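You operate a simulated robot arm through the tools that you are given. There is no shell and no other tool. Be economical: measure what you need, move in short steps, check, and stop when the job is done.

The job below is to be done with a simulated two-armed robot. You get a single attempt, and the scene is never put back.

## Task
Carry the dustpan with both arms and set it on the right end of the bench.

The check looks at the end state, three seconds after you hand in, the way a careful person would. Anything else that was tipped, shoved, dropped, spilled or broken makes it a failure.

## Robot
Two 6-joint arms with two-finger parallel grippers on one trunk, on a base that drives. Base frame: it is fixed to the floor where the robot stands at the start and does not move with it; the origin is under the middle of the robot, x ahead of it, y to its left, z up; the surface under the hand at the start is at about z = 800. Units: mm, degrees, N and s.
The left shoulder is at the start at [60, 187, 1147], the right one opposite. With the tool pointing down near the work surface each hand reaches from about 180 to 620 mm from the robot's upright axis, wherever it stands, measured 20 degrees to its own side. Places, roughly: right end of the bench [-3400, -2100, 800]. Payload 1.57 kg a hand.
The TCP of each hand is the grasp point between the finger pads, 30 mm short of the fingertips. In the tool frame z runs along the fingers and y along their closing line. The gripper opens to 110 mm. The fingers are 24 mm wide and 12 mm thick; the gripper's body (48 by 112 mm) begins 78 mm behind the TCP.
Orientation is that of the tool frame in the base frame, as a unit quaternion [x, y, z, w]. With the fingers straight down and closing along the base's y, the tool's x points along the base's -x, its y along +y and its z along -z.

## Interface
- The arms move only by the tool send_rows. It takes "left_increments", "right_increments" or both (then of equal length, played together; a hand with none holds still); each is a list that holds one entry, the list of rows, each a list of 7 numbers: the shift along the base's x, y, z in units of 250 mm (1.0 is 250 mm), then the turn, a rotation vector about the base's x, y, z in units of 60 degrees (1.0 is 60 degrees), then the gripper command, from -1 (shut) to 1 (fully open), values between in proportion. In form: [[[x, y, z, wx, wy, wz, grip], ...]]. A call has 1 to 20 rows; each row is the pose to reach, as a shift and turn from the pose commanded when the call began. A call with a number of a shift or a turn outside -1 to 1 is refused whole. Each row takes 0.2 s and may step no farther than 50 mm and 8.6 degrees from the row before; otherwise, or with a gripper value out of range, the whole call is refused. Where a pose cannot be reached the arm comes as near as it can. A force on the tool above 40 N (or 10 N above the force at the start of the call, whichever is more), or a blocked arm, ends the call early, and 0.2 s more pass. Each finger travels about 153 mm/s and halts on what it meets, pressing with about 32 N; the grip force reading is that of the motor and also rises with nothing between the fingers. The clock runs only during rows and for 0.2 s after the last one: add rows that repeat a pose to give the fingers time. The reply holds the time, the measured pose of the TCP, the force on the tool along the base axes, the opening and the grip force, in the units named above and with some noise, with the torque about the TCP (base axes, N m) and any sound that the robot's microphone picked up, and new pictures: "pictures" is both (left out), scene, wrist or none (wrist: the cameras of the hands that moved).
- Cameras (640 x 400 px; columns grow to the right, rows downward): "scene" is now at [8.3, 14.6, 1677.2]; the picture's right is [0.20, -0.98, 0.00], its down [-0.83, -0.17, -0.54] and it looks along [0.53, 0.11, -0.84] (base axes); focal length 295 px, centre (320, 200). "left" rides on the left gripper at [70, -16, -141] in its tool frame; the picture's right is [0.23, 0.97, 0.00], its down [-0.86, 0.20, -0.48] and it looks along [-0.47, 0.11, 0.88] (tool axes); focal length 222 px, centre (320, 200). "right" rides on the right gripper at [70, 16, -141] in its tool frame; the picture's right is [-0.23, 0.97, 0.00], its down [-0.86, -0.20, -0.48] and it looks along [-0.47, -0.11, 0.88] (tool axes); focal length 222 px, centre (320, 200).
- raise_lower(by): slides the trunk up (or, below 0, down) by that many mm; the arms and the scene camera ride with it, the base frame stays. It gives what a move gives, with no picture.
- drive_base(legs): drives the robot by 1 to 6 legs, each [ahead, left, turn to the left] in mm, mm and degrees, along the robot's own axes; the way and the turn of a leg run together, so that a leg with both is an arc; at most 1500 mm and 180 degrees a leg. The arms and the cameras ride along, it lands a little off, and it stops where it bumps. It gives what a move gives, and a new picture of the scene camera.
- aim_head(pan, tilt): turns the head with the scene camera to pan (to the left, within 86 degrees either way) and tilt (down, from -29 to 69), counted from straight ahead of the robot. It gives what a move gives, and a new picture of the scene camera.
- locate(camera, pixels): for up to 12 pixels [column, row] of the newest picture of that camera ("zoom" is the newest enlarged one), the place [x, y, z] in the base frame of the surface seen there, good to about 2 mm. The clock stands still meanwhile.
- zoom(camera, box): a new picture of the part [left, top, right, bottom] of that camera's present view, enlarged. The clock stands still meanwhile.
- hand_in(): hands the job in; it is judged then, once.

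Keep the steps short. Do not move on a guess: measure, check each grasp and each placing, and mend mistakes. In all there are 80 turns and 260 pictures (those below and enlarged ones count). Leave the grippers open and the arms clear of the work at the hand-in unless told otherwise, and finish with a single line.

The tools are called after "Call:" as name(argument=value, ...) on one line, values as JSON. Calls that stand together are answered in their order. send_rows: Moves the arms, as the interface text tells. Its arguments: {"type":"object","properties":{"left_increments":{"type":"array"},"right_increments":{"type":"array"},"pictures":{"type":"string","enum":["both","scene","wrist","none"]}},"required":[]} The other tools are called the same way: raise_lower (by) slides the trunk up or down; drive_base (legs) drives the base; aim_head (pan, tilt) turns the head that bears the scene camera; locate (camera, pixels) gives the place of the surface under pixels of a picture; zoom (camera, box) takes an enlarged picture of a part of a camera's view; hand_in () hands the job in.

At the start:

```text
time_s: 0.0
left_tcp_pos: [375.7, 236.9, 1108.2]
left_tool_rot: [0.0, 1.0, 0.001, 0.001]
left_ft_force: [0.3, 0.6, 0.0]
left_ft_torque: [-0.01, -0.03, -0.01]
left_opening: 110.0
left_gripper_force: 0.0
right_tcp_pos: [339.0, -54.0, 1187.5]
right_tool_rot: [0.0, 1.0, 0.0, 0.001]
right_ft_force: [-0.7, 0.9, 0.6]
right_ft_torque: [0.0, 0.01, -0.01]
right_opening: 110.1
right_gripper_force: 0.1
trunk travel left (down, up): [-775.0, 215.0]
robot x, y, heading: [-2.6, -0.6, 0.2]
head pan, tilt: [11.8, 57.5]
```

scene: 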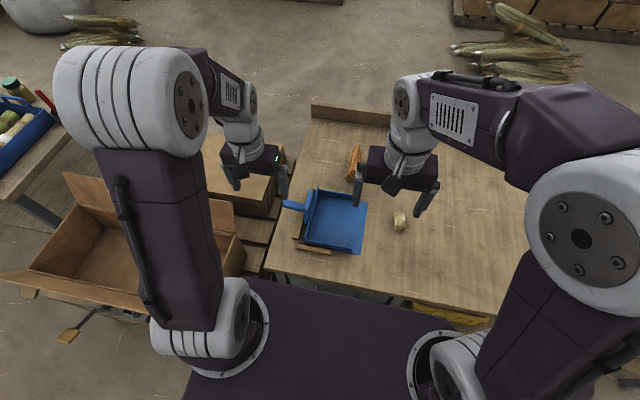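
right: 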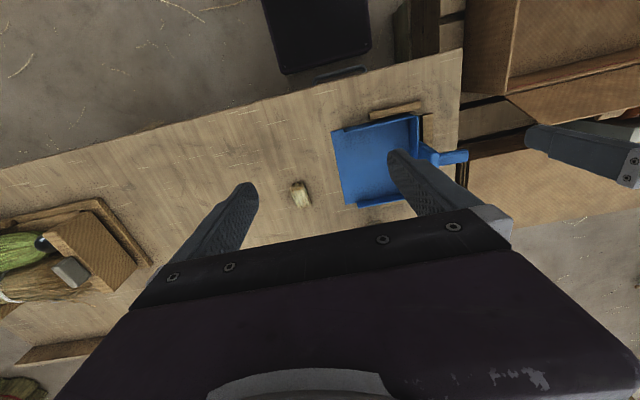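
left: 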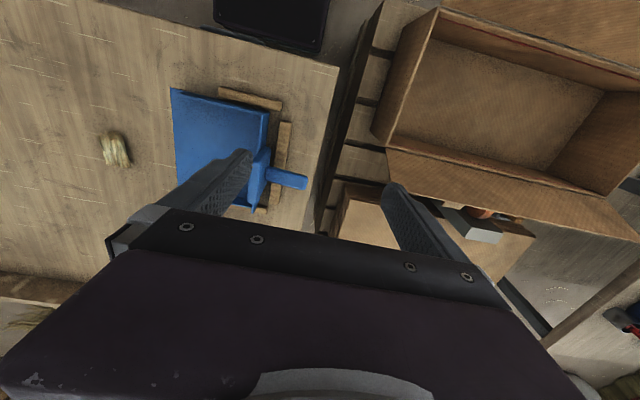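

I see a blue dustpan on the table around scene (333,218), handle pointing left. I'll enlarge it first and measure it.

Call:
zoom(camera="scene", box=[260, 140, 420, 270])

Call:
zoom(camera="left", box=[90, 60, 350, 240])

Call:
locate(camera="left", pixels=[[172, 90], [178, 175], [262, 110], [257, 158], [262, 205], [272, 175], [300, 182], [250, 98], [285, 135], [115, 150], [220, 120], [330, 75]])

Call:
locate(camera="right", pixels=[[335, 132], [347, 204], [380, 160], [415, 118], [420, 150], [435, 158], [460, 156], [395, 110], [375, 205], [380, 122], [300, 195], [420, 130]])

```text
3.08 times, centred on (340, 205) of scene
```

zoom: 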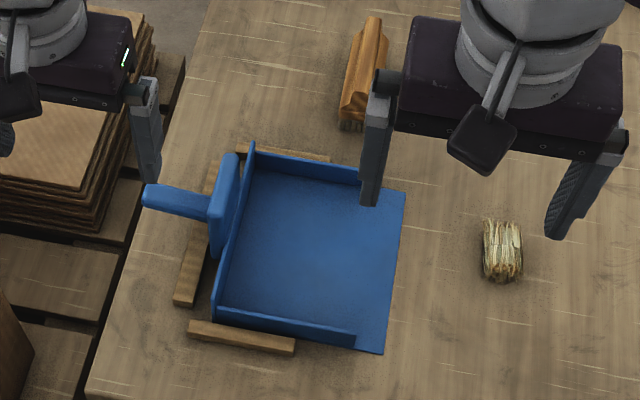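

```text
2.22 times, centred on (220, 150) of left
```

zoom: 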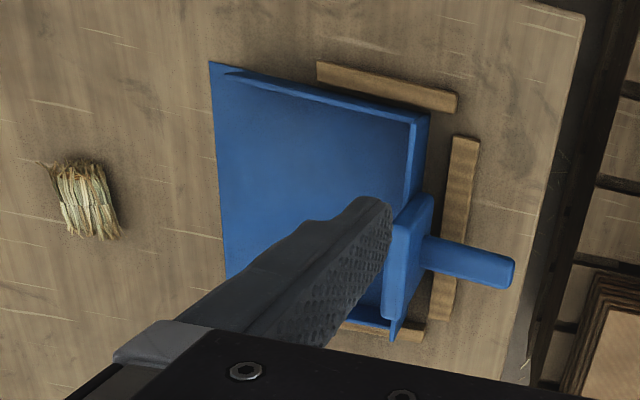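

```text
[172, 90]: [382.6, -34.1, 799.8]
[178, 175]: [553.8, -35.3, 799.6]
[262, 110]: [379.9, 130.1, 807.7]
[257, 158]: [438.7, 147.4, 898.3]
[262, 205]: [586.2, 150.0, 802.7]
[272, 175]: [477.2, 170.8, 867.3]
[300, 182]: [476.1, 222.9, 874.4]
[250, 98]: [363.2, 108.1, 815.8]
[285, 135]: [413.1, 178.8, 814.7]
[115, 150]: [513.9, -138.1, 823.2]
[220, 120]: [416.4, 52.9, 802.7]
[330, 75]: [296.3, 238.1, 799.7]
```

```text
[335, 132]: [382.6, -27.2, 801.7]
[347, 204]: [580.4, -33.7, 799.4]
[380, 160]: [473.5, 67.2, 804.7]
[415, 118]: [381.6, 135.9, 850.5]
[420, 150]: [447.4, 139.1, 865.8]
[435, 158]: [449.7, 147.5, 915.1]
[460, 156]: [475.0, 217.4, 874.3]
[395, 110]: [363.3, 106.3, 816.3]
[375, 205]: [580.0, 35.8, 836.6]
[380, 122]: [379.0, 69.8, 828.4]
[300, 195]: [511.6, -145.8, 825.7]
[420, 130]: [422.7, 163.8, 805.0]
```

The pan spans x 382–583, y −34–140. The handle runs along y at z≈870, and wood strips lie around the pan. Before grasping, I'll look left and right to learn the surroundings and the way to the bench.

Call:
aim_head(pan=-86, tilt=20)

Call:
aim_head(pan=86, tilt=30)

Call:
aim_head(pan=10, tilt=69)

```text
time_s: 1.7
left_tcp_pos: [376.5, 237.6, 1106.8]
left_tool_rot: [0.0, 1.0, -0.001, 0.0]
left_ft_force: [-0.2, 0.8, 0.3]
left_ft_torque: [0.0, 0.02, -0.04]
left_opening: 109.8
left_gripper_force: 0.1
right_tcp_pos: [339.1, -54.3, 1187.7]
right_tool_rot: [-0.001, 1.0, 0.0, 0.0]
right_ft_force: [0.6, 0.4, -0.6]
right_ft_torque: [-0.01, -0.02, -0.02]
right_opening: 110.1
right_gripper_force: 0.1
trunk travel left (down, up): [-775.0, 215.0]
robot x, y, heading: [-1.2, -1.6, -0.3]
head pan, tilt: [-85.9, 20.0]
```

scene: 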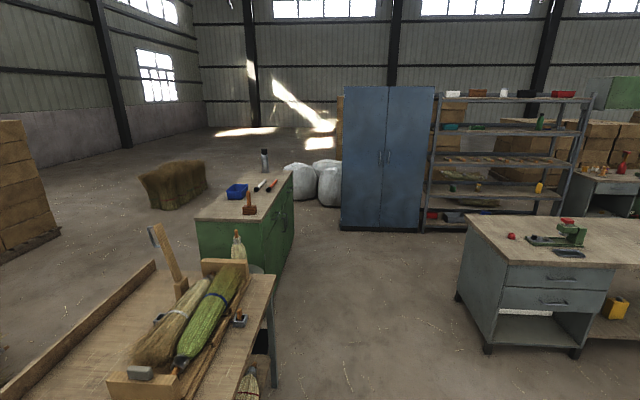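

```text
time_s: 4.3
left_tcp_pos: [374.2, 236.5, 1105.7]
left_tool_rot: [0.0, 1.0, -0.001, -0.001]
left_ft_force: [0.4, 1.1, 0.4]
left_ft_torque: [0.02, 0.0, -0.01]
left_opening: 110.0
left_gripper_force: 0.0
right_tcp_pos: [339.5, -52.9, 1187.6]
right_tool_rot: [0.0, 1.0, 0.0, 0.001]
right_ft_force: [-0.1, -0.6, -0.4]
right_ft_torque: [0.0, 0.0, 0.03]
right_opening: 110.2
right_gripper_force: 0.0
trunk travel left (down, up): [-775.0, 215.0]
robot x, y, heading: [0.8, 2.4, -0.1]
head pan, tilt: [85.9, 30.0]
```

scene: 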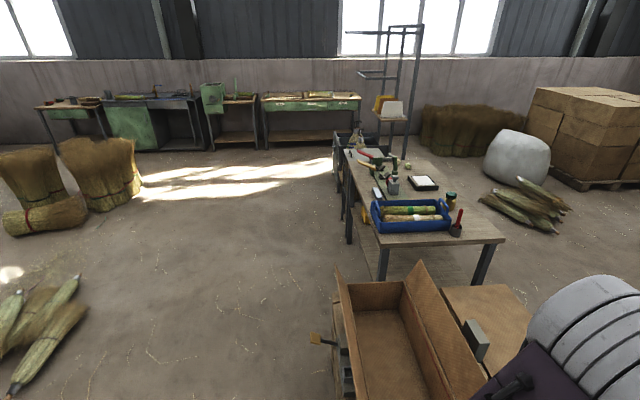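

```text
time_s: 5.8
left_tcp_pos: [374.3, 237.0, 1106.3]
left_tool_rot: [-0.001, 1.0, 0.001, -0.001]
left_ft_force: [0.0, -0.1, 0.5]
left_ft_torque: [-0.04, 0.01, 0.01]
left_opening: 110.2
left_gripper_force: 0.0
right_tcp_pos: [338.7, -54.0, 1185.6]
right_tool_rot: [0.0, 1.0, 0.0, 0.0]
right_ft_force: [-0.5, 0.9, -0.1]
right_ft_torque: [0.0, 0.01, -0.03]
right_opening: 110.0
right_gripper_force: 0.0
trunk travel left (down, up): [-775.0, 215.0]
robot x, y, heading: [0.7, 2.4, -0.1]
head pan, tilt: [10.0, 68.8]
```

scene: 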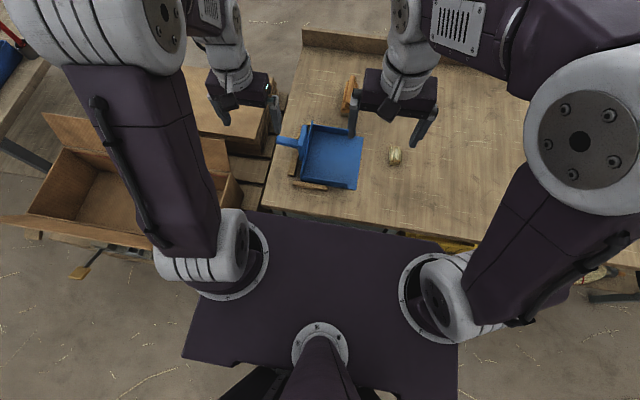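

The bench lies behind and to my right. The plan is for the left hand to grip the handle and the right hand the near side wall (x≈382), both closing along x. I'll start by turning both hands 90° in opposite senses while staying high.

Call:
send_rows(left_increments=[[[0.05, 0, 0, 0, 0, -0.142, 1], [0.1, 0, 0, 0, 0, -0.284, 1], [0.15, 0, 0, 0, 0, -0.426, 1], [0.2, 0, 0, 0, 0, -0.568, 1], [0.25, 0, 0, 0, 0, -0.71, 1], [0.3, 0, 0, 0, 0, -0.852, 1], [0.35, 0, 0, 0, 0, -0.99, 1]]], right_increments=[[[0.02, 0.04, 0, 0, 0, 0.142, 1], [0.04, 0.08, 0, 0, 0, 0.284, 1], [0.06, 0.12, 0, 0, 0, 0.426, 1], [0.08, 0.16, 0, 0, 0, 0.568, 1], [0.1, 0.2, 0, 0, 0, 0.71, 1], [0.12, 0.24, 0, 0, 0, 0.852, 1], [0.14, 0.28, 0, 0, 0, 0.99, 1]]], pictures="none")

Call:
send_rows(left_increments=[[[0.03, -0.02, -0.05, 0, 0, -0.13, 1], [0.05, -0.04, -0.1, 0, 0, -0.26, 1], [0.055, -0.06, -0.15, 0, 0, -0.39, 1], [0.055, -0.08, -0.2, 0, 0, -0.51, 1]]], right_increments=[[[0.01, 0.03, -0.1, 0, 0, 0.13, 1], [0.02, 0.06, -0.2, 0, 0, 0.26, 1], [0.03, 0.09, -0.3, 0, 0, 0.39, 1], [0.032, 0.1, -0.4, 0, 0, 0.51, 1]]])

```text
time_s: 7.4
left_tcp_pos: [463.1, 237.3, 1106.1]
left_tool_rot: [0.497, 0.868, -0.001, 0.0]
left_ft_force: [0.2, -0.8, -0.4]
left_ft_torque: [0.01, 0.04, -0.01]
left_opening: 110.2
left_gripper_force: 0.1
right_tcp_pos: [375.5, 17.1, 1186.8]
right_tool_rot: [-0.496, 0.868, -0.001, 0.0]
right_ft_force: [-0.1, 0.2, 0.2]
right_ft_torque: [0.0, 0.02, 0.03]
right_opening: 109.8
right_gripper_force: 0.0
trunk travel left (down, up): [-775.0, 215.0]
robot x, y, heading: [-0.6, -1.1, -0.1]
head pan, tilt: [10.0, 68.8]
```

```text
time_s: 8.4
left_tcp_pos: [476.4, 217.1, 1056.1]
left_tool_rot: [0.708, 0.707, -0.001, -0.001]
left_ft_force: [-0.2, -0.5, -0.3]
left_ft_torque: [0.01, 0.01, -0.01]
left_opening: 109.9
left_gripper_force: 0.0
right_tcp_pos: [384.8, 42.5, 1085.9]
right_tool_rot: [0.707, -0.707, 0.0, 0.0]
right_ft_force: [0.0, 0.5, 0.3]
right_ft_torque: [-0.01, 0.0, -0.01]
right_opening: 110.0
right_gripper_force: 0.0
trunk travel left (down, up): [-775.0, 215.0]
robot x, y, heading: [-1.8, -0.6, 0.0]
head pan, tilt: [10.0, 68.8]
```

scene: 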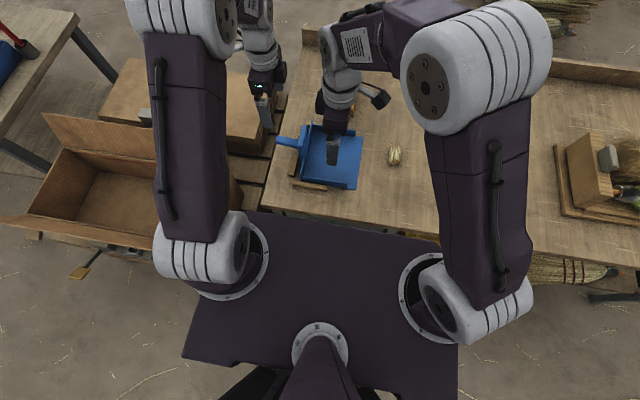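
right: 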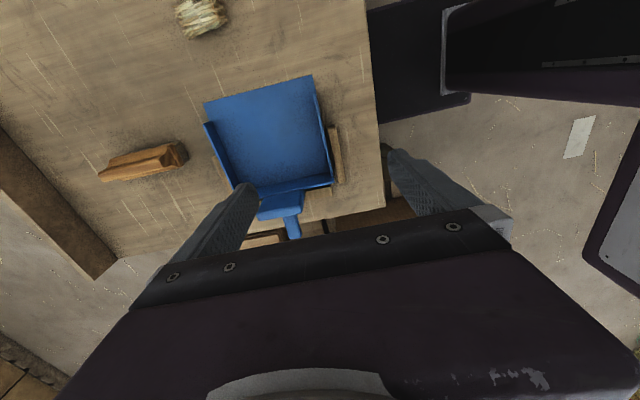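
left: 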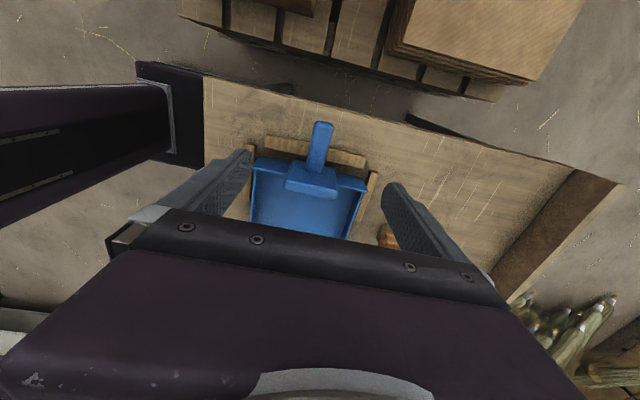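

Both hands are turned. Now I'll measure the handle in the left picture and the near wall in the right picture.

Call:
zoom(camera="left", box=[220, 100, 400, 245])

Call:
locate(camera="left", pixels=[[314, 130], [330, 130], [312, 150], [327, 150], [322, 125], [318, 160], [300, 175], [330, 180], [290, 188], [335, 190], [260, 165], [360, 185]])

Call:
zoom(camera="right", box=[190, 65, 360, 245])

Call:
locate(camera="right", pixels=[[313, 78], [316, 95], [320, 115], [326, 140], [330, 165], [332, 175], [205, 102], [208, 123], [232, 188], [300, 120], [337, 150], [326, 110]])

```text
2.76 times, centred on (310, 172) of left
```

zoom: 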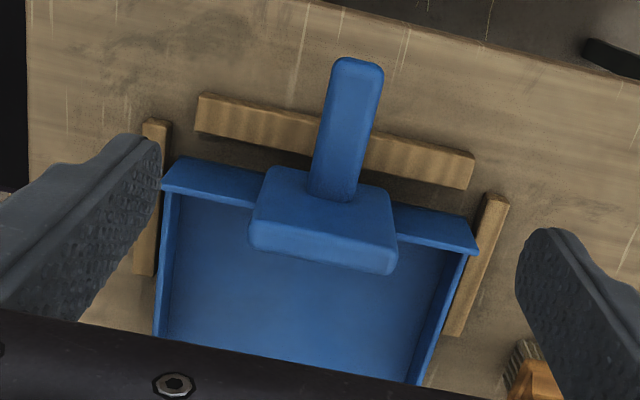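

```text
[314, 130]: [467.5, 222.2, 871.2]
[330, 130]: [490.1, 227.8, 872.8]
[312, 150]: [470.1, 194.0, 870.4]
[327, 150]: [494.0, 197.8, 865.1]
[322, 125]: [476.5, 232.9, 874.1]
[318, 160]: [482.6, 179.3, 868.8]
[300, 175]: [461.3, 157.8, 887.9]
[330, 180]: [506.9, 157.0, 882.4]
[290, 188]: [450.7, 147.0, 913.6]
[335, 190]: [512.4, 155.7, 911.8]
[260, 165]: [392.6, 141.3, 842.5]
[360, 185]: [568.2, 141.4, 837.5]
```

```text
2.22 times, centred on (275, 155) of right
```

zoom: 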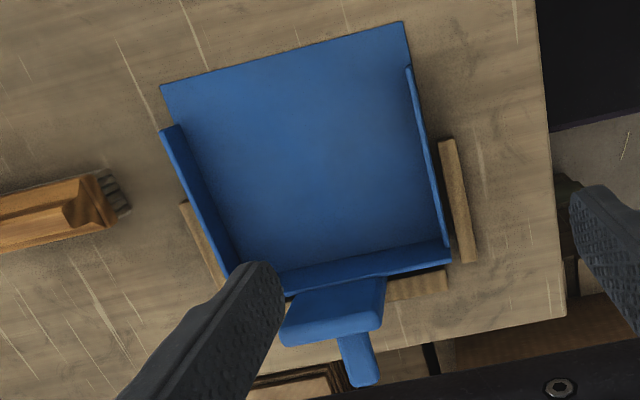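

```text
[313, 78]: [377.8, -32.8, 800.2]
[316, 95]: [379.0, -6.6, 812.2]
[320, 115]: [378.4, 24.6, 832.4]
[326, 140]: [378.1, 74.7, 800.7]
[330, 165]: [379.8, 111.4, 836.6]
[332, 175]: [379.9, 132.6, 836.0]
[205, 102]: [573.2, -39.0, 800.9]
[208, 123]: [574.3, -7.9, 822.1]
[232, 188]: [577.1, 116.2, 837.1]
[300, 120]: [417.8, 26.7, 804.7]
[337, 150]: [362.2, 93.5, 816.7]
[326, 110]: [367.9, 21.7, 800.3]
```

Handle: x 467–493, top z≈872, so I'll grip at (480, 212, 860). Near wall: x≈380, top z≈832 at y≈25, and the wood strip there starts only at y≈55. I'll lower both hands partway and check.

Call:
send_rows(left_increments=[[[0.014, -0.02, -0.13, 0, 0, 0, 0.6], [0.014, -0.02, -0.26, 0, 0, 0, 0.2], [0.014, -0.02, -0.39, 0, 0, 0, 0.2], [0.014, -0.02, -0.52, 0, 0, 0, 0.2], [0.014, -0.02, -0.624, 0, 0, 0, 0.2]]], right_increments=[[[-0.019, -0.07, -0.16, 0, 0, 0, 0.6], [-0.019, -0.07, -0.32, 0, 0, 0, 0.0], [-0.019, -0.07, -0.48, 0, 0, 0, 0.0], [-0.019, -0.07, -0.64, 0, 0, 0, 0.0], [-0.019, -0.07, -0.784, 0, 0, 0, 0.0]]])

```text
time_s: 9.6
left_tcp_pos: [481.6, 211.7, 899.3]
left_tool_rot: [0.707, 0.707, 0.0, 0.0]
left_ft_force: [1.0, -0.2, 0.1]
left_ft_torque: [-0.03, 0.0, -0.03]
left_opening: 66.1
left_gripper_force: 0.0
right_tcp_pos: [379.6, 24.7, 888.7]
right_tool_rot: [0.707, -0.707, 0.0, 0.0]
right_ft_force: [0.1, -0.2, 0.0]
right_ft_torque: [0.01, 0.01, 0.02]
right_opening: 55.1
right_gripper_force: 0.0
trunk travel left (down, up): [-775.0, 215.0]
robot x, y, heading: [-0.3, -3.8, 0.1]
head pan, tilt: [10.0, 68.8]
```

scene: 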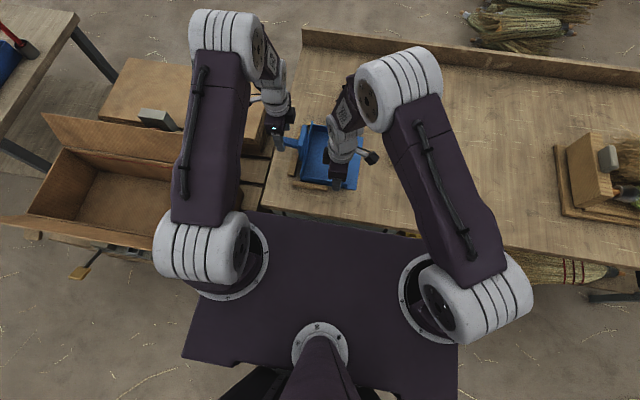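
right: 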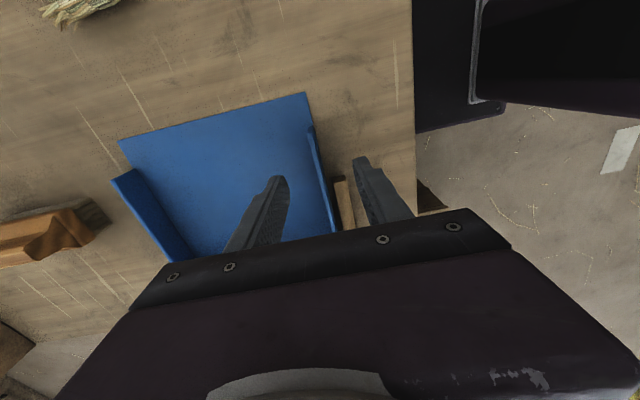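
left: 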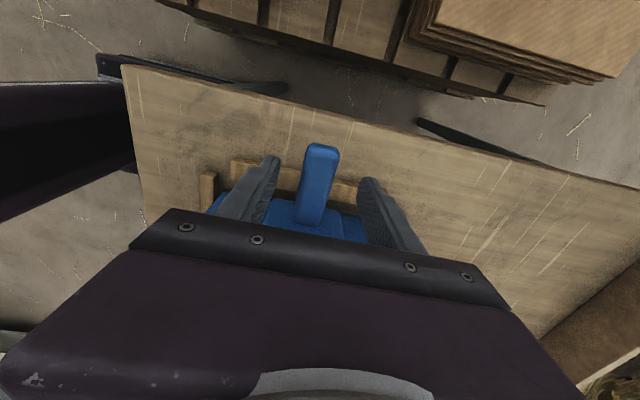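

The fingers straddle the handle and the wall. I'll check where the strip starts relative to the outer right finger.

Call:
locate(camera="right", pixels=[[339, 182], [347, 182], [345, 200], [310, 130], [318, 160], [325, 185], [290, 160], [362, 162], [276, 182]])

Call:
locate(camera="left", pixels=[[310, 160], [332, 160], [307, 180], [327, 180], [272, 160], [368, 185]])

```text
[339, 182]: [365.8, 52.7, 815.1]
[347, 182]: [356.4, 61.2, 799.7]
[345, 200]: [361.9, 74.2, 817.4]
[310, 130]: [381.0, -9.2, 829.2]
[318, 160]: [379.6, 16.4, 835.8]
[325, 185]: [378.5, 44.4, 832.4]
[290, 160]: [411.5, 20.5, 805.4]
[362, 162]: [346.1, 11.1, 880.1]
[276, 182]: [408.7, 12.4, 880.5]
```

```text
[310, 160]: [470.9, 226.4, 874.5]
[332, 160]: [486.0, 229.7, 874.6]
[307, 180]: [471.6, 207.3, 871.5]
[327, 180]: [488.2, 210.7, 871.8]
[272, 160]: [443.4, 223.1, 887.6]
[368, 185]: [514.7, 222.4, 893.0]
```

The strip starts at y≈52 and the finger ends at y≈37, so it is clear. I'll go down to grip height, then close.

Call:
send_rows(left_increments=[[[0, 0, -0.08, 0, 0, 0, 0.2], [0, 0, -0.158, 0, 0, 0, 0.2], [0, 0, -0.158, 0, 0, 0, 0.2]]], right_increments=[[[0, 0, -0.1, 0, 0, 0, 0], [0, 0, -0.196, 0, 0, 0, 0], [0, 0, -0.196, 0, 0, 0, 0]]], pictures="none")

Call:
send_rows(left_increments=[[[0, 0, 0, 0, 0, 0, -0.3], [0, 0, 0, 0, 0, 0, -0.6], [0, 0, 0, 0, 0, 0, -1], [0, 0, 0, 0, 0, 0, -1]]], right_increments=[[[0, 0, 0, 0, 0, 0, -0.4], [0, 0, 0, 0, 0, 0, -0.8], [0, 0, 0, 0, 0, 0, -1], [0, 0, 0, 0, 0, 0, -1]]], pictures="both")

```text
time_s: 10.4
left_tcp_pos: [479.8, 211.8, 859.1]
left_tool_rot: [0.707, 0.707, 0.0, 0.001]
left_ft_force: [-0.1, 0.4, -0.2]
left_ft_torque: [0.01, -0.04, 0.0]
left_opening: 65.8
left_gripper_force: 0.0
right_tcp_pos: [376.5, 22.8, 842.0]
right_tool_rot: [0.707, -0.707, 0.001, -0.001]
right_ft_force: [0.1, 0.3, -0.7]
right_ft_torque: [-0.02, -0.02, 0.01]
right_opening: 55.0
right_gripper_force: 0.0
trunk travel left (down, up): [-775.0, 215.0]
robot x, y, heading: [0.4, -0.2, -0.1]
head pan, tilt: [10.0, 68.8]
```

```text
time_s: 11.4
left_tcp_pos: [480.5, 211.0, 859.6]
left_tool_rot: [0.708, 0.706, -0.001, -0.001]
left_ft_force: [-11.1, -0.7, 3.3]
left_ft_torque: [-0.21, 0.1, -1.06]
left_opening: 27.8
left_gripper_force: 31.7
right_tcp_pos: [377.9, 23.9, 841.5]
right_tool_rot: [-0.707, 0.707, -0.001, 0.002]
right_ft_force: [10.7, 2.0, -0.9]
right_ft_torque: [-0.08, -0.06, -0.63]
right_opening: 4.8
right_gripper_force: 25.6
trunk travel left (down, up): [-775.0, 215.0]
robot x, y, heading: [1.2, -0.5, 0.0]
head pan, tilt: [10.0, 68.8]
```

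scene: 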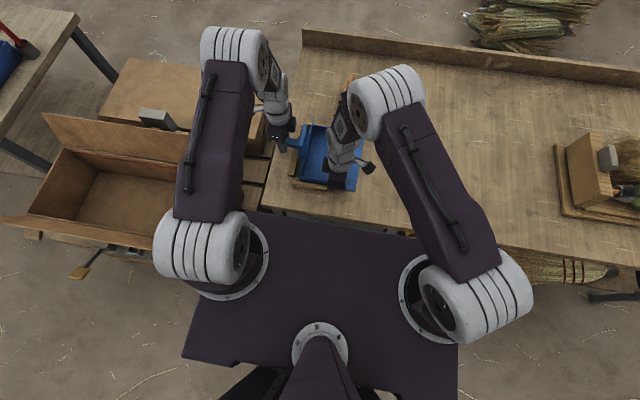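
right: 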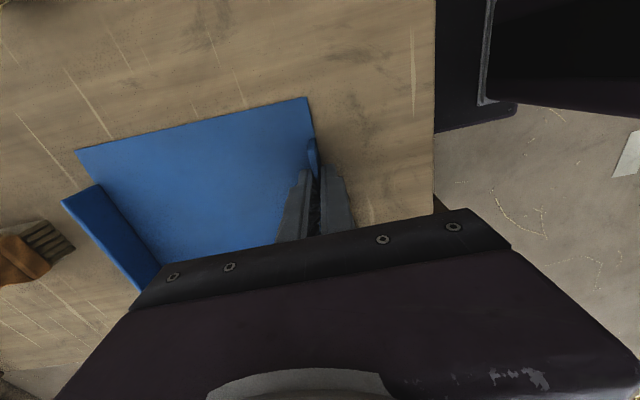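
left: 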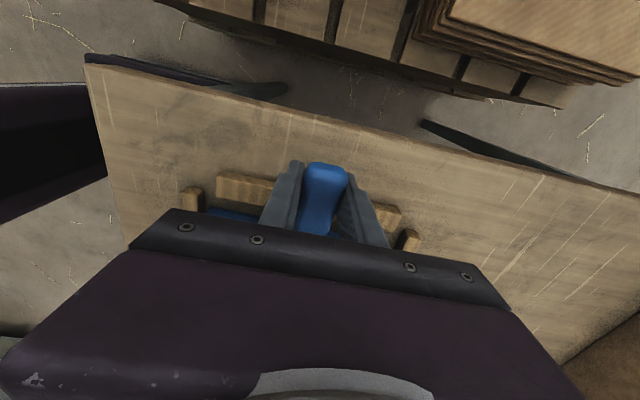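

Both grips hold: 27.8 mm on the handle and 4.8 mm on the wall. They oppose each other by about 11 N along x, so I'll ease that with a 1.5 mm shift each and then lift 20 mm.

Call:
send_rows(left_increments=[[[-0.005, 0, 0, 0, 0, 0, -1], [-0.005, 0, 0.02, 0, 0, 0, -1], [-0.005, 0, 0.05, 0, 0, 0, -1], [-0.005, 0, 0.08, 0, 0, 0, -1], [-0.005, 0, 0.08, 0, 0, 0, -1]]], right_increments=[[[0.005, 0, 0, 0, 0, 0, -1], [0.005, 0, 0.02, 0, 0, 0, -1], [0.005, 0, 0.05, 0, 0, 0, -1], [0.005, 0, 0.08, 0, 0, 0, -1], [0.005, 0, 0.08, 0, 0, 0, -1]]])

```text
time_s: 12.6
left_tcp_pos: [479.2, 211.8, 881.3]
left_tool_rot: [0.707, 0.707, -0.001, -0.001]
left_ft_force: [-11.1, -15.3, -6.3]
left_ft_torque: [0.24, -0.01, -0.24]
left_opening: 27.8
left_gripper_force: 31.9
right_tcp_pos: [379.3, 22.5, 860.5]
right_tool_rot: [0.707, -0.707, 0.001, -0.002]
right_ft_force: [11.1, 14.9, 4.9]
right_ft_torque: [0.57, -0.27, -0.3]
right_opening: 4.8
right_gripper_force: 25.2
trunk travel left (down, up): [-775.0, 215.0]
robot x, y, heading: [1.3, 3.6, 0.1]
head pan, tilt: [10.0, 68.8]
```

scene: 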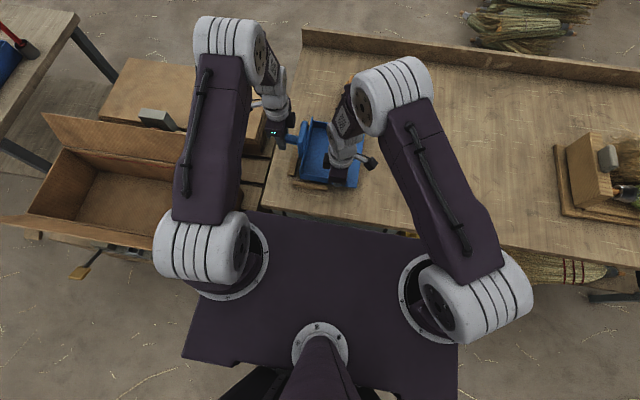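
right: 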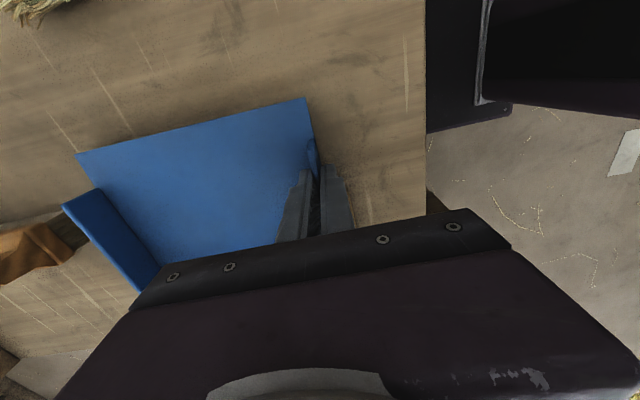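
left: 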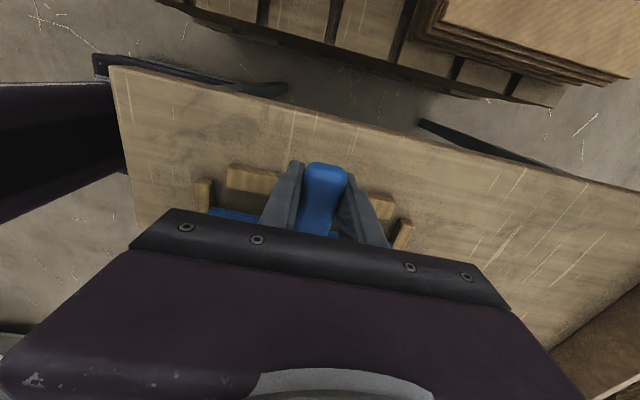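

The pan is lifted and held, but there is still internal force between the hands (x≈11 N, y≈15 N). I'll ease it a little and continue lifting 40 mm.

Call:
send_rows(left_increments=[[[-0.008, -0.008, -0.004, 0, 0, 0, -1], [-0.008, -0.008, -0.004, 0, 0, 0, -1], [-0.008, -0.008, 0.08, 0, 0, 0, -1], [-0.008, -0.008, 0.16, 0, 0, 0, -1], [-0.008, -0.008, 0.16, 0, 0, 0, -1]]], right_increments=[[[0.008, 0.008, 0.004, 0, 0, 0, -1], [0.008, 0.008, 0.004, 0, 0, 0, -1], [0.008, 0.008, 0.088, 0, 0, 0, -1], [0.008, 0.008, 0.168, 0, 0, 0, -1], [0.008, 0.008, 0.168, 0, 0, 0, -1]]])

```text
time_s: 13.8
left_tcp_pos: [478.8, 210.6, 922.1]
left_tool_rot: [0.707, 0.708, 0.001, 0.001]
left_ft_force: [5.9, 17.7, 0.7]
left_ft_torque: [0.16, 0.27, -0.25]
left_opening: 27.7
left_gripper_force: 32.0
right_tcp_pos: [381.3, 25.3, 901.5]
right_tool_rot: [0.707, -0.707, 0.0, 0.004]
right_ft_force: [-5.4, -19.9, -3.8]
right_ft_torque: [-0.34, 0.05, -0.42]
right_opening: 4.9
right_gripper_force: 25.6
trunk travel left (down, up): [-775.0, 215.0]
robot x, y, heading: [0.1, 0.2, -0.2]
head pan, tilt: [10.0, 68.8]
```

scene: 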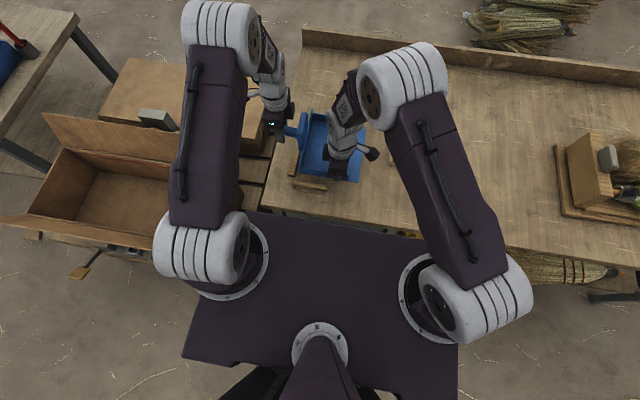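
right: 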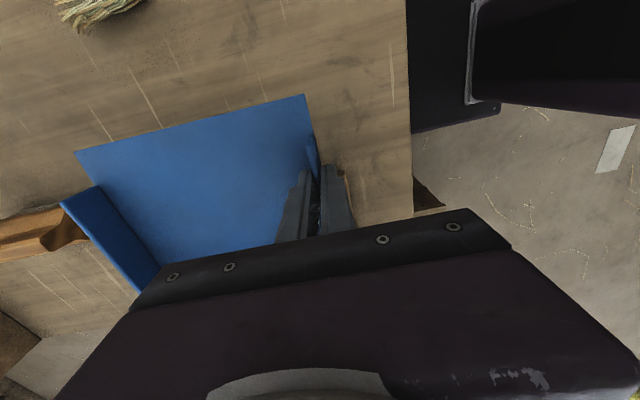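
left: 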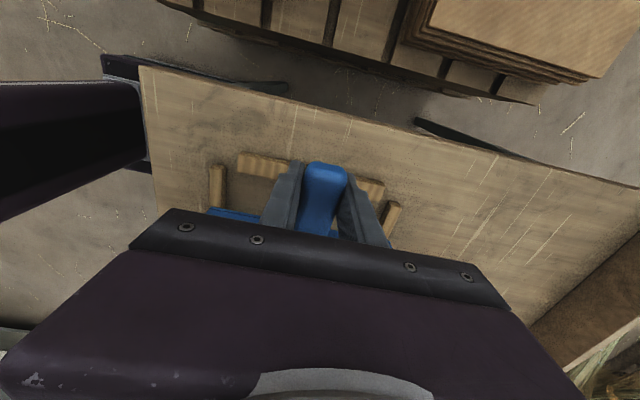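

Easing overshot slightly, so I'll take half of it back. Then I'll raise the trunk 120 mm to clear the table things.

Call:
send_rows(left_increments=[[[0.003, 0.004, 0, 0, 0, 0, -1], [0.003, 0.004, 0, 0, 0, 0, -1]]], right_increments=[[[-0.003, -0.004, 0, 0, 0, 0, -1], [-0.003, -0.004, 0, 0, 0, 0, -1]]], pictures="none")

Call:
raise_lower(by=120)

Call:
aim_head(pan=-86, tilt=45)

```text
time_s: 14.4
left_tcp_pos: [477.9, 211.6, 921.4]
left_tool_rot: [0.706, 0.708, 0.0, 0.001]
left_ft_force: [7.7, 11.7, 6.8]
left_ft_torque: [-0.59, 0.35, 0.22]
left_opening: 27.8
left_gripper_force: 32.4
right_tcp_pos: [380.8, 23.8, 903.2]
right_tool_rot: [0.707, -0.707, -0.001, 0.001]
right_ft_force: [-6.9, -11.7, -8.6]
right_ft_torque: [-0.72, 0.42, 0.06]
right_opening: 4.5
right_gripper_force: 24.6
trunk travel left (down, up): [-775.0, 215.0]
robot x, y, heading: [5.0, 0.0, -0.1]
head pan, tilt: [10.0, 68.8]
```

```text
time_s: 15.9
left_tcp_pos: [478.7, 211.1, 1041.9]
left_tool_rot: [0.707, 0.707, 0.0, 0.0]
left_ft_force: [9.4, 11.9, 4.9]
left_ft_torque: [-0.52, 0.08, 0.32]
left_opening: 27.8
left_gripper_force: 31.8
right_tcp_pos: [380.4, 23.6, 1022.0]
right_tool_rot: [0.707, -0.707, 0.0, 0.001]
right_ft_force: [-8.3, -12.2, -7.2]
right_ft_torque: [-0.46, 0.47, 0.15]
right_opening: 4.8
right_gripper_force: 25.5
trunk travel left (down, up): [-895.0, 95.0]
robot x, y, heading: [-3.6, -1.7, 0.0]
head pan, tilt: [10.0, 68.8]
```

```text
time_s: 17.6
left_tcp_pos: [477.9, 210.0, 1040.1]
left_tool_rot: [0.707, 0.707, 0.0, 0.0]
left_ft_force: [7.4, 12.0, 4.5]
left_ft_torque: [-0.33, 0.04, 0.22]
left_opening: 27.5
left_gripper_force: 31.9
right_tcp_pos: [381.3, 25.5, 1023.1]
right_tool_rot: [0.707, -0.707, 0.0, 0.0]
right_ft_force: [-8.0, -12.5, -5.7]
right_ft_torque: [-0.42, 0.42, 0.18]
right_opening: 4.5
right_gripper_force: 24.9
trunk travel left (down, up): [-895.0, 95.0]
robot x, y, heading: [1.7, 0.2, 0.0]
head pan, tilt: [-85.9, 45.0]
```

scene: 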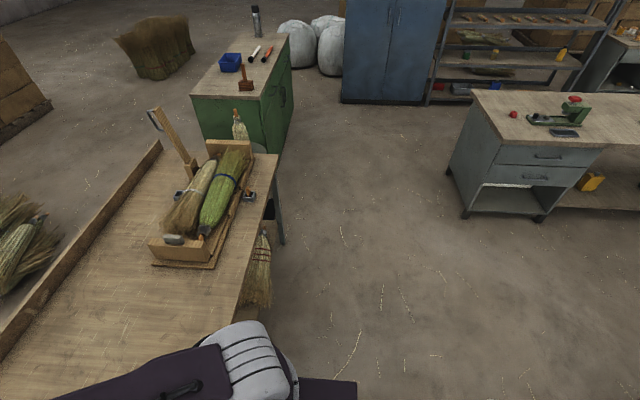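

The grip is steady. I'll measure the grey bench on the right and the floor.

Call:
locate(camera="scene", pixels=[[475, 92], [500, 140], [610, 148], [635, 95], [465, 216], [540, 222], [275, 160], [246, 305], [345, 100], [550, 300], [430, 110], [560, 110]])

Call:
aim_head(pan=-86, tilt=0)

```text
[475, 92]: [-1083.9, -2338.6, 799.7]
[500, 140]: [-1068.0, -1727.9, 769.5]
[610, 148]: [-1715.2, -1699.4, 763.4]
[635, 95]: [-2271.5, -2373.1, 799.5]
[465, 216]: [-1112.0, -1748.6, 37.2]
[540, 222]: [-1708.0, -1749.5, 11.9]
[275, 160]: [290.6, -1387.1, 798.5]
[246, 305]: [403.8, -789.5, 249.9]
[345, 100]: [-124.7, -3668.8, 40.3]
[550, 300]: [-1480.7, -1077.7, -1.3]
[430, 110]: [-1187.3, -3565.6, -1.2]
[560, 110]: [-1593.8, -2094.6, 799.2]
```

```text
time_s: 18.8
left_tcp_pos: [477.7, 210.7, 1041.6]
left_tool_rot: [0.707, 0.707, 0.0, 0.0]
left_ft_force: [7.6, 11.3, 3.5]
left_ft_torque: [-0.36, 0.07, 0.24]
left_opening: 27.6
left_gripper_force: 32.0
right_tcp_pos: [381.6, 25.3, 1022.4]
right_tool_rot: [0.707, -0.707, 0.0, 0.0]
right_ft_force: [-8.4, -11.7, -6.2]
right_ft_torque: [-0.39, 0.34, 0.13]
right_opening: 4.6
right_gripper_force: 25.0
trunk travel left (down, up): [-895.0, 95.0]
robot x, y, heading: [1.1, -2.5, -0.1]
head pan, tilt: [-85.9, 0.0]
```

scene: 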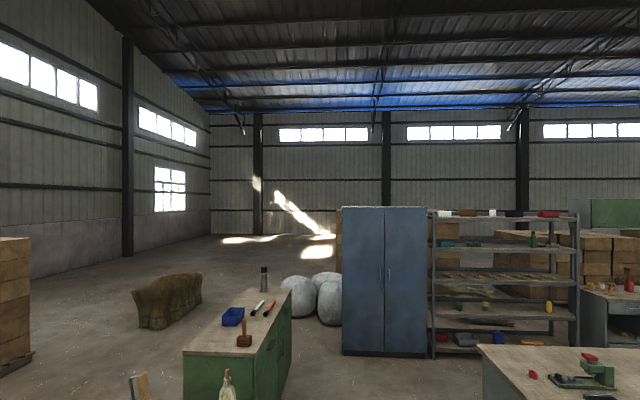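

The bench front edge is at y≈−1720 and it runs along x. Its right end, seen by someone facing it from my side, is toward −x. I'll back off 300 mm slowly, then turn right 45° to see the way behind.

Call:
drive_base(legs=[[-300, 0, 0]])

Call:
drive_base(legs=[[0, 0, -45]])

Call:
aim_head(pan=-86, tilt=30)

```text
time_s: 20.8
left_tcp_pos: [180.8, 210.8, 1040.1]
left_tool_rot: [0.707, 0.707, -0.001, -0.001]
left_ft_force: [7.1, 9.8, 3.2]
left_ft_torque: [-0.26, 0.07, 0.26]
left_opening: 27.5
left_gripper_force: 31.8
right_tcp_pos: [82.2, 25.0, 1021.7]
right_tool_rot: [-0.707, 0.707, 0.0, -0.002]
right_ft_force: [-7.6, -10.5, -4.8]
right_ft_torque: [-0.37, 0.3, 0.17]
right_opening: 4.7
right_gripper_force: 25.1
trunk travel left (down, up): [-895.0, 95.0]
robot x, y, heading: [-294.6, 2.2, -0.3]
head pan, tilt: [-85.9, 0.0]
```

scene: 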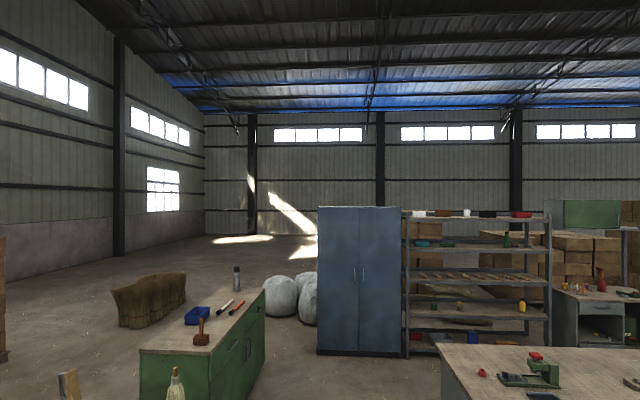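

```text
time_s: 23.3
left_tcp_pos: [187.3, -191.3, 1041.3]
left_tool_rot: [0.925, 0.379, -0.001, 0.0]
left_ft_force: [-0.4, -3.0, 0.4]
left_ft_torque: [-0.12, 0.16, 0.31]
left_opening: 27.6
left_gripper_force: 31.7
right_tcp_pos: [-14.5, -253.6, 1022.4]
right_tool_rot: [-0.379, 0.925, 0.0, 0.0]
right_ft_force: [-0.2, 2.7, -3.4]
right_ft_torque: [0.06, 0.17, 0.15]
right_opening: 4.7
right_gripper_force: 25.2
trunk travel left (down, up): [-895.0, 95.0]
robot x, y, heading: [-296.7, 1.2, -45.6]
head pan, tilt: [-85.9, 0.0]
```

scene: 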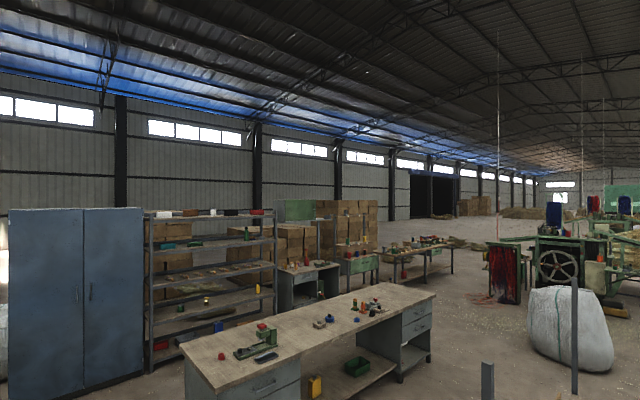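

```text
time_s: 24.2
left_tcp_pos: [186.6, -192.3, 1041.7]
left_tool_rot: [0.925, 0.379, 0.0, 0.0]
left_ft_force: [-1.5, -1.7, -0.5]
left_ft_torque: [0.03, -0.03, 0.14]
left_opening: 27.5
left_gripper_force: 32.9
right_tcp_pos: [-14.8, -253.6, 1022.1]
right_tool_rot: [-0.38, 0.925, 0.001, 0.0]
right_ft_force: [0.5, 1.7, -1.4]
right_ft_torque: [0.01, 0.16, 0.11]
right_opening: 4.5
right_gripper_force: 25.1
trunk travel left (down, up): [-895.0, 95.0]
robot x, y, heading: [-303.6, 0.9, -45.3]
head pan, tilt: [-85.9, 30.0]
```

scene: 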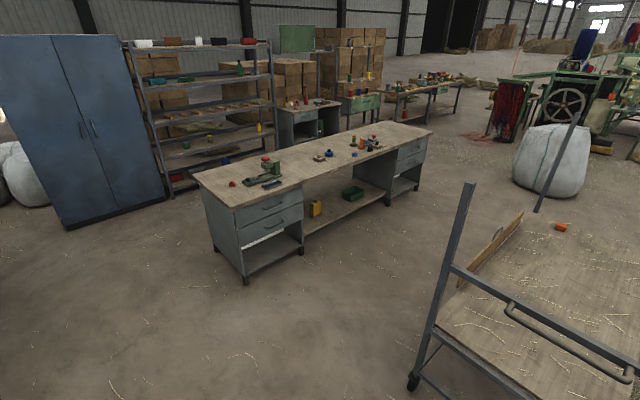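

The whole bench is visible, and there is a cart behind me. I'll measure both.

Call:
zoom(camera="scene", box=[190, 90, 450, 250])

Call:
locate(camera="scene", pixels=[[194, 178], [246, 205], [432, 132], [395, 122], [370, 148], [352, 150], [330, 156], [400, 145], [388, 204], [415, 135], [270, 185], [382, 138]])

Call:
locate(camera="scene", pixels=[[413, 380], [468, 190], [460, 280], [520, 218], [600, 350], [440, 330], [560, 228], [537, 210], [560, 195], [400, 300], [620, 250], [635, 385]])

```text
2.46 times, centred on (320, 170) of scene
```

zoom: 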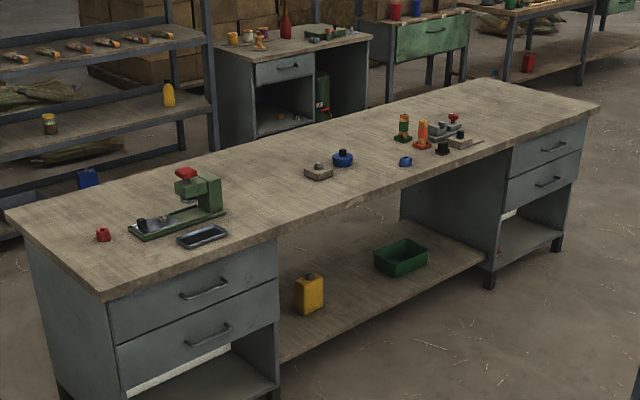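

```text
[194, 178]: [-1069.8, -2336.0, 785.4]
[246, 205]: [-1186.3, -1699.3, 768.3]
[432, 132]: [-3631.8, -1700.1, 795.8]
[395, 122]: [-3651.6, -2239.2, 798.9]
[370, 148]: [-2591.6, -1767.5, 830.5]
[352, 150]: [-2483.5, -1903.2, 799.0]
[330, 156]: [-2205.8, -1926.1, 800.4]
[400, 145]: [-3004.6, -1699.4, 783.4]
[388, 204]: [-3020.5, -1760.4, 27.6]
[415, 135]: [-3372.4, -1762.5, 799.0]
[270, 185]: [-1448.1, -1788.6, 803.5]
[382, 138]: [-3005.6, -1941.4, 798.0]
```

```text
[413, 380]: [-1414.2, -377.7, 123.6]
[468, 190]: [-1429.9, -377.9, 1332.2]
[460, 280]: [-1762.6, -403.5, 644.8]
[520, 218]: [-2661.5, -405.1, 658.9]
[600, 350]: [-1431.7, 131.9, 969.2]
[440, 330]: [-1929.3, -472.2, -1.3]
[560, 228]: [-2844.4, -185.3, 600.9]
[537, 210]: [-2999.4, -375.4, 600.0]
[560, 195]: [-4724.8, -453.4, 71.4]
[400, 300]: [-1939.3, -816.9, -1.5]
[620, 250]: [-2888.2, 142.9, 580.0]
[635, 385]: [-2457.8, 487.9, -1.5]
```

The cart occupies x −3000..−1415, y > −405. The bench front is at y≈−1700 and its right end at x≈−3640. I'll turn to face −y and drive into the aisle, which is 1300 mm wide.

Call:
drive_base(legs=[[0, 0, -44.7], [1000, -150, 0]])

Call:
aim_head(pan=-60, tilt=45)

```text
time_s: 31.5
left_tcp_pos: [-250.7, -1487.2, 1041.5]
left_tool_rot: [1.0, -0.005, 0.0, 0.001]
left_ft_force: [-0.7, -1.4, -0.8]
left_ft_torque: [0.02, 0.05, 0.21]
left_opening: 27.6
left_gripper_force: 32.2
right_tcp_pos: [-436.0, -1386.6, 1023.3]
right_tool_rot: [0.005, 1.0, -0.001, 0.0]
right_ft_force: [0.2, 1.1, -1.4]
right_ft_torque: [0.05, -0.05, 0.08]
right_opening: 4.3
right_gripper_force: 25.3
trunk travel left (down, up): [-895.0, 95.0]
robot x, y, heading: [-454.7, -1006.3, -90.7]
head pan, tilt: [-85.9, 30.0]
```

scene: 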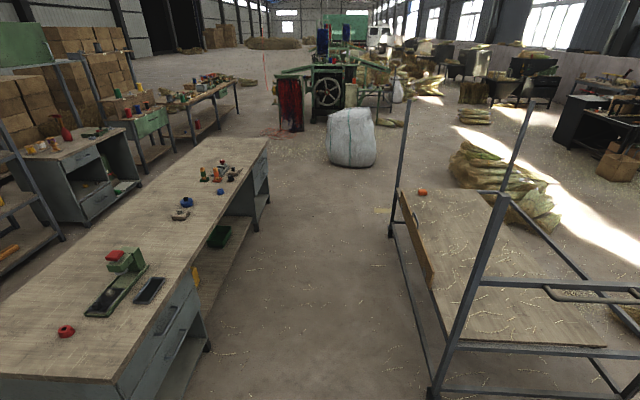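

```text
time_s: 32.4
left_tcp_pos: [-250.6, -1486.9, 1041.2]
left_tool_rot: [1.0, -0.006, 0.0, 0.0]
left_ft_force: [-0.8, -0.5, 0.0]
left_ft_torque: [-0.01, -0.13, 0.18]
left_opening: 27.6
left_gripper_force: 32.3
right_tcp_pos: [-437.1, -1387.6, 1023.1]
right_tool_rot: [0.006, 1.0, 0.001, 0.0]
right_ft_force: [0.6, 0.8, -0.3]
right_ft_torque: [0.05, 0.11, 0.1]
right_opening: 4.7
right_gripper_force: 24.6
trunk travel left (down, up): [-895.0, 95.0]
robot x, y, heading: [-458.4, -1009.1, -90.9]
head pan, tilt: [-60.0, 45.0]
```

scene: 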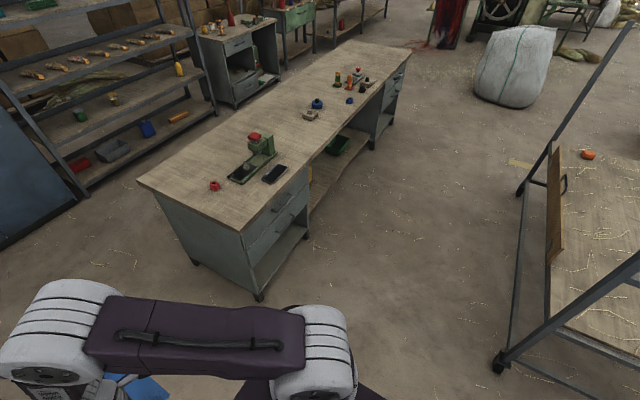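

The aisle is clear. I'll drive sideways to the right along it and then check.

Call:
drive_base(legs=[[0, -1400, 0]])

Call:
drive_base(legs=[[0, -1400, 0.9]])

Call:
aim_head(pan=-20, tilt=50)

```text
time_s: 39.5
left_tcp_pos: [-1675.1, -1458.2, 1040.2]
left_tool_rot: [1.0, -0.017, 0.0, 0.0]
left_ft_force: [-0.4, -0.6, -0.7]
left_ft_torque: [0.03, 0.01, 0.17]
left_opening: 27.9
left_gripper_force: 32.0
right_tcp_pos: [-1859.0, -1354.4, 1022.1]
right_tool_rot: [0.017, 1.0, 0.0, -0.001]
right_ft_force: [0.0, 1.7, -0.5]
right_ft_torque: [0.04, -0.01, 0.09]
right_opening: 4.5
right_gripper_force: 25.2
trunk travel left (down, up): [-895.0, 95.0]
robot x, y, heading: [-1868.3, -977.0, -92.1]
head pan, tilt: [-60.0, 45.0]
```

scene: 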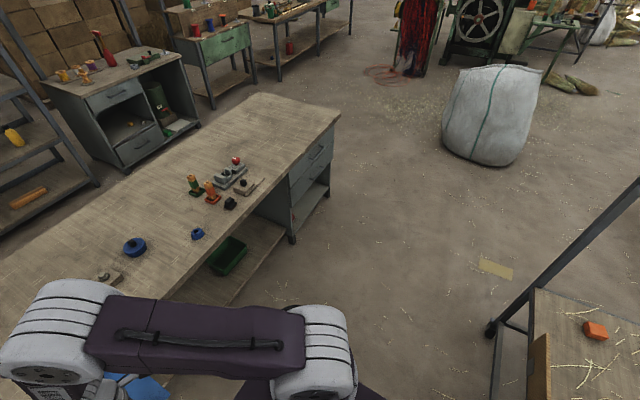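

```text
time_s: 46.6
left_tcp_pos: [-3118.8, -1389.3, 1041.1]
left_tool_rot: [0.999, -0.033, 0.0, 0.0]
left_ft_force: [-0.9, -0.9, -0.7]
left_ft_torque: [0.02, 0.0, 0.14]
left_opening: 28.0
left_gripper_force: 32.5
right_tcp_pos: [-3298.4, -1280.5, 1022.0]
right_tool_rot: [0.033, 0.999, 0.0, -0.001]
right_ft_force: [0.9, 0.7, -1.7]
right_ft_torque: [0.04, 0.04, 0.13]
right_opening: 4.4
right_gripper_force: 25.5
trunk travel left (down, up): [-895.0, 95.0]
robot x, y, heading: [-3297.2, -899.0, -93.9]
head pan, tilt: [-60.0, 45.0]
```

scene: 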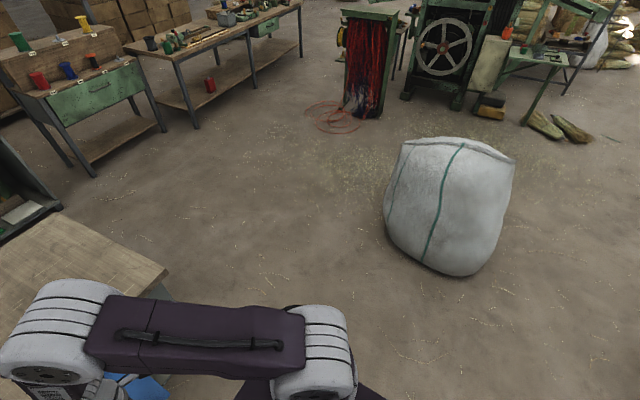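

```text
time_s: 47.7
left_tcp_pos: [-3119.1, -1389.5, 1041.1]
left_tool_rot: [0.999, -0.034, 0.0, 0.0]
left_ft_force: [-2.1, -1.1, -1.3]
left_ft_torque: [0.01, -0.12, 0.16]
left_opening: 27.8
left_gripper_force: 31.8
right_tcp_pos: [-3298.8, -1281.1, 1023.5]
right_tool_rot: [0.035, 0.999, 0.0, 0.0]
right_ft_force: [2.0, 0.6, -0.7]
right_ft_torque: [0.03, 0.03, 0.05]
right_opening: 4.5
right_gripper_force: 25.1
trunk travel left (down, up): [-895.0, 95.0]
robot x, y, heading: [-3296.3, -901.6, -94.0]
head pan, tilt: [-20.0, 50.0]
```

scene: 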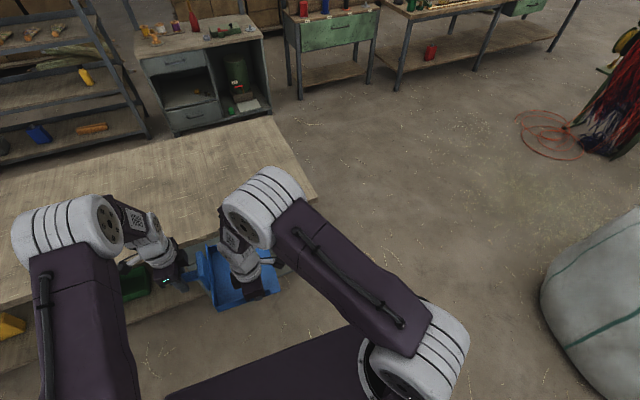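

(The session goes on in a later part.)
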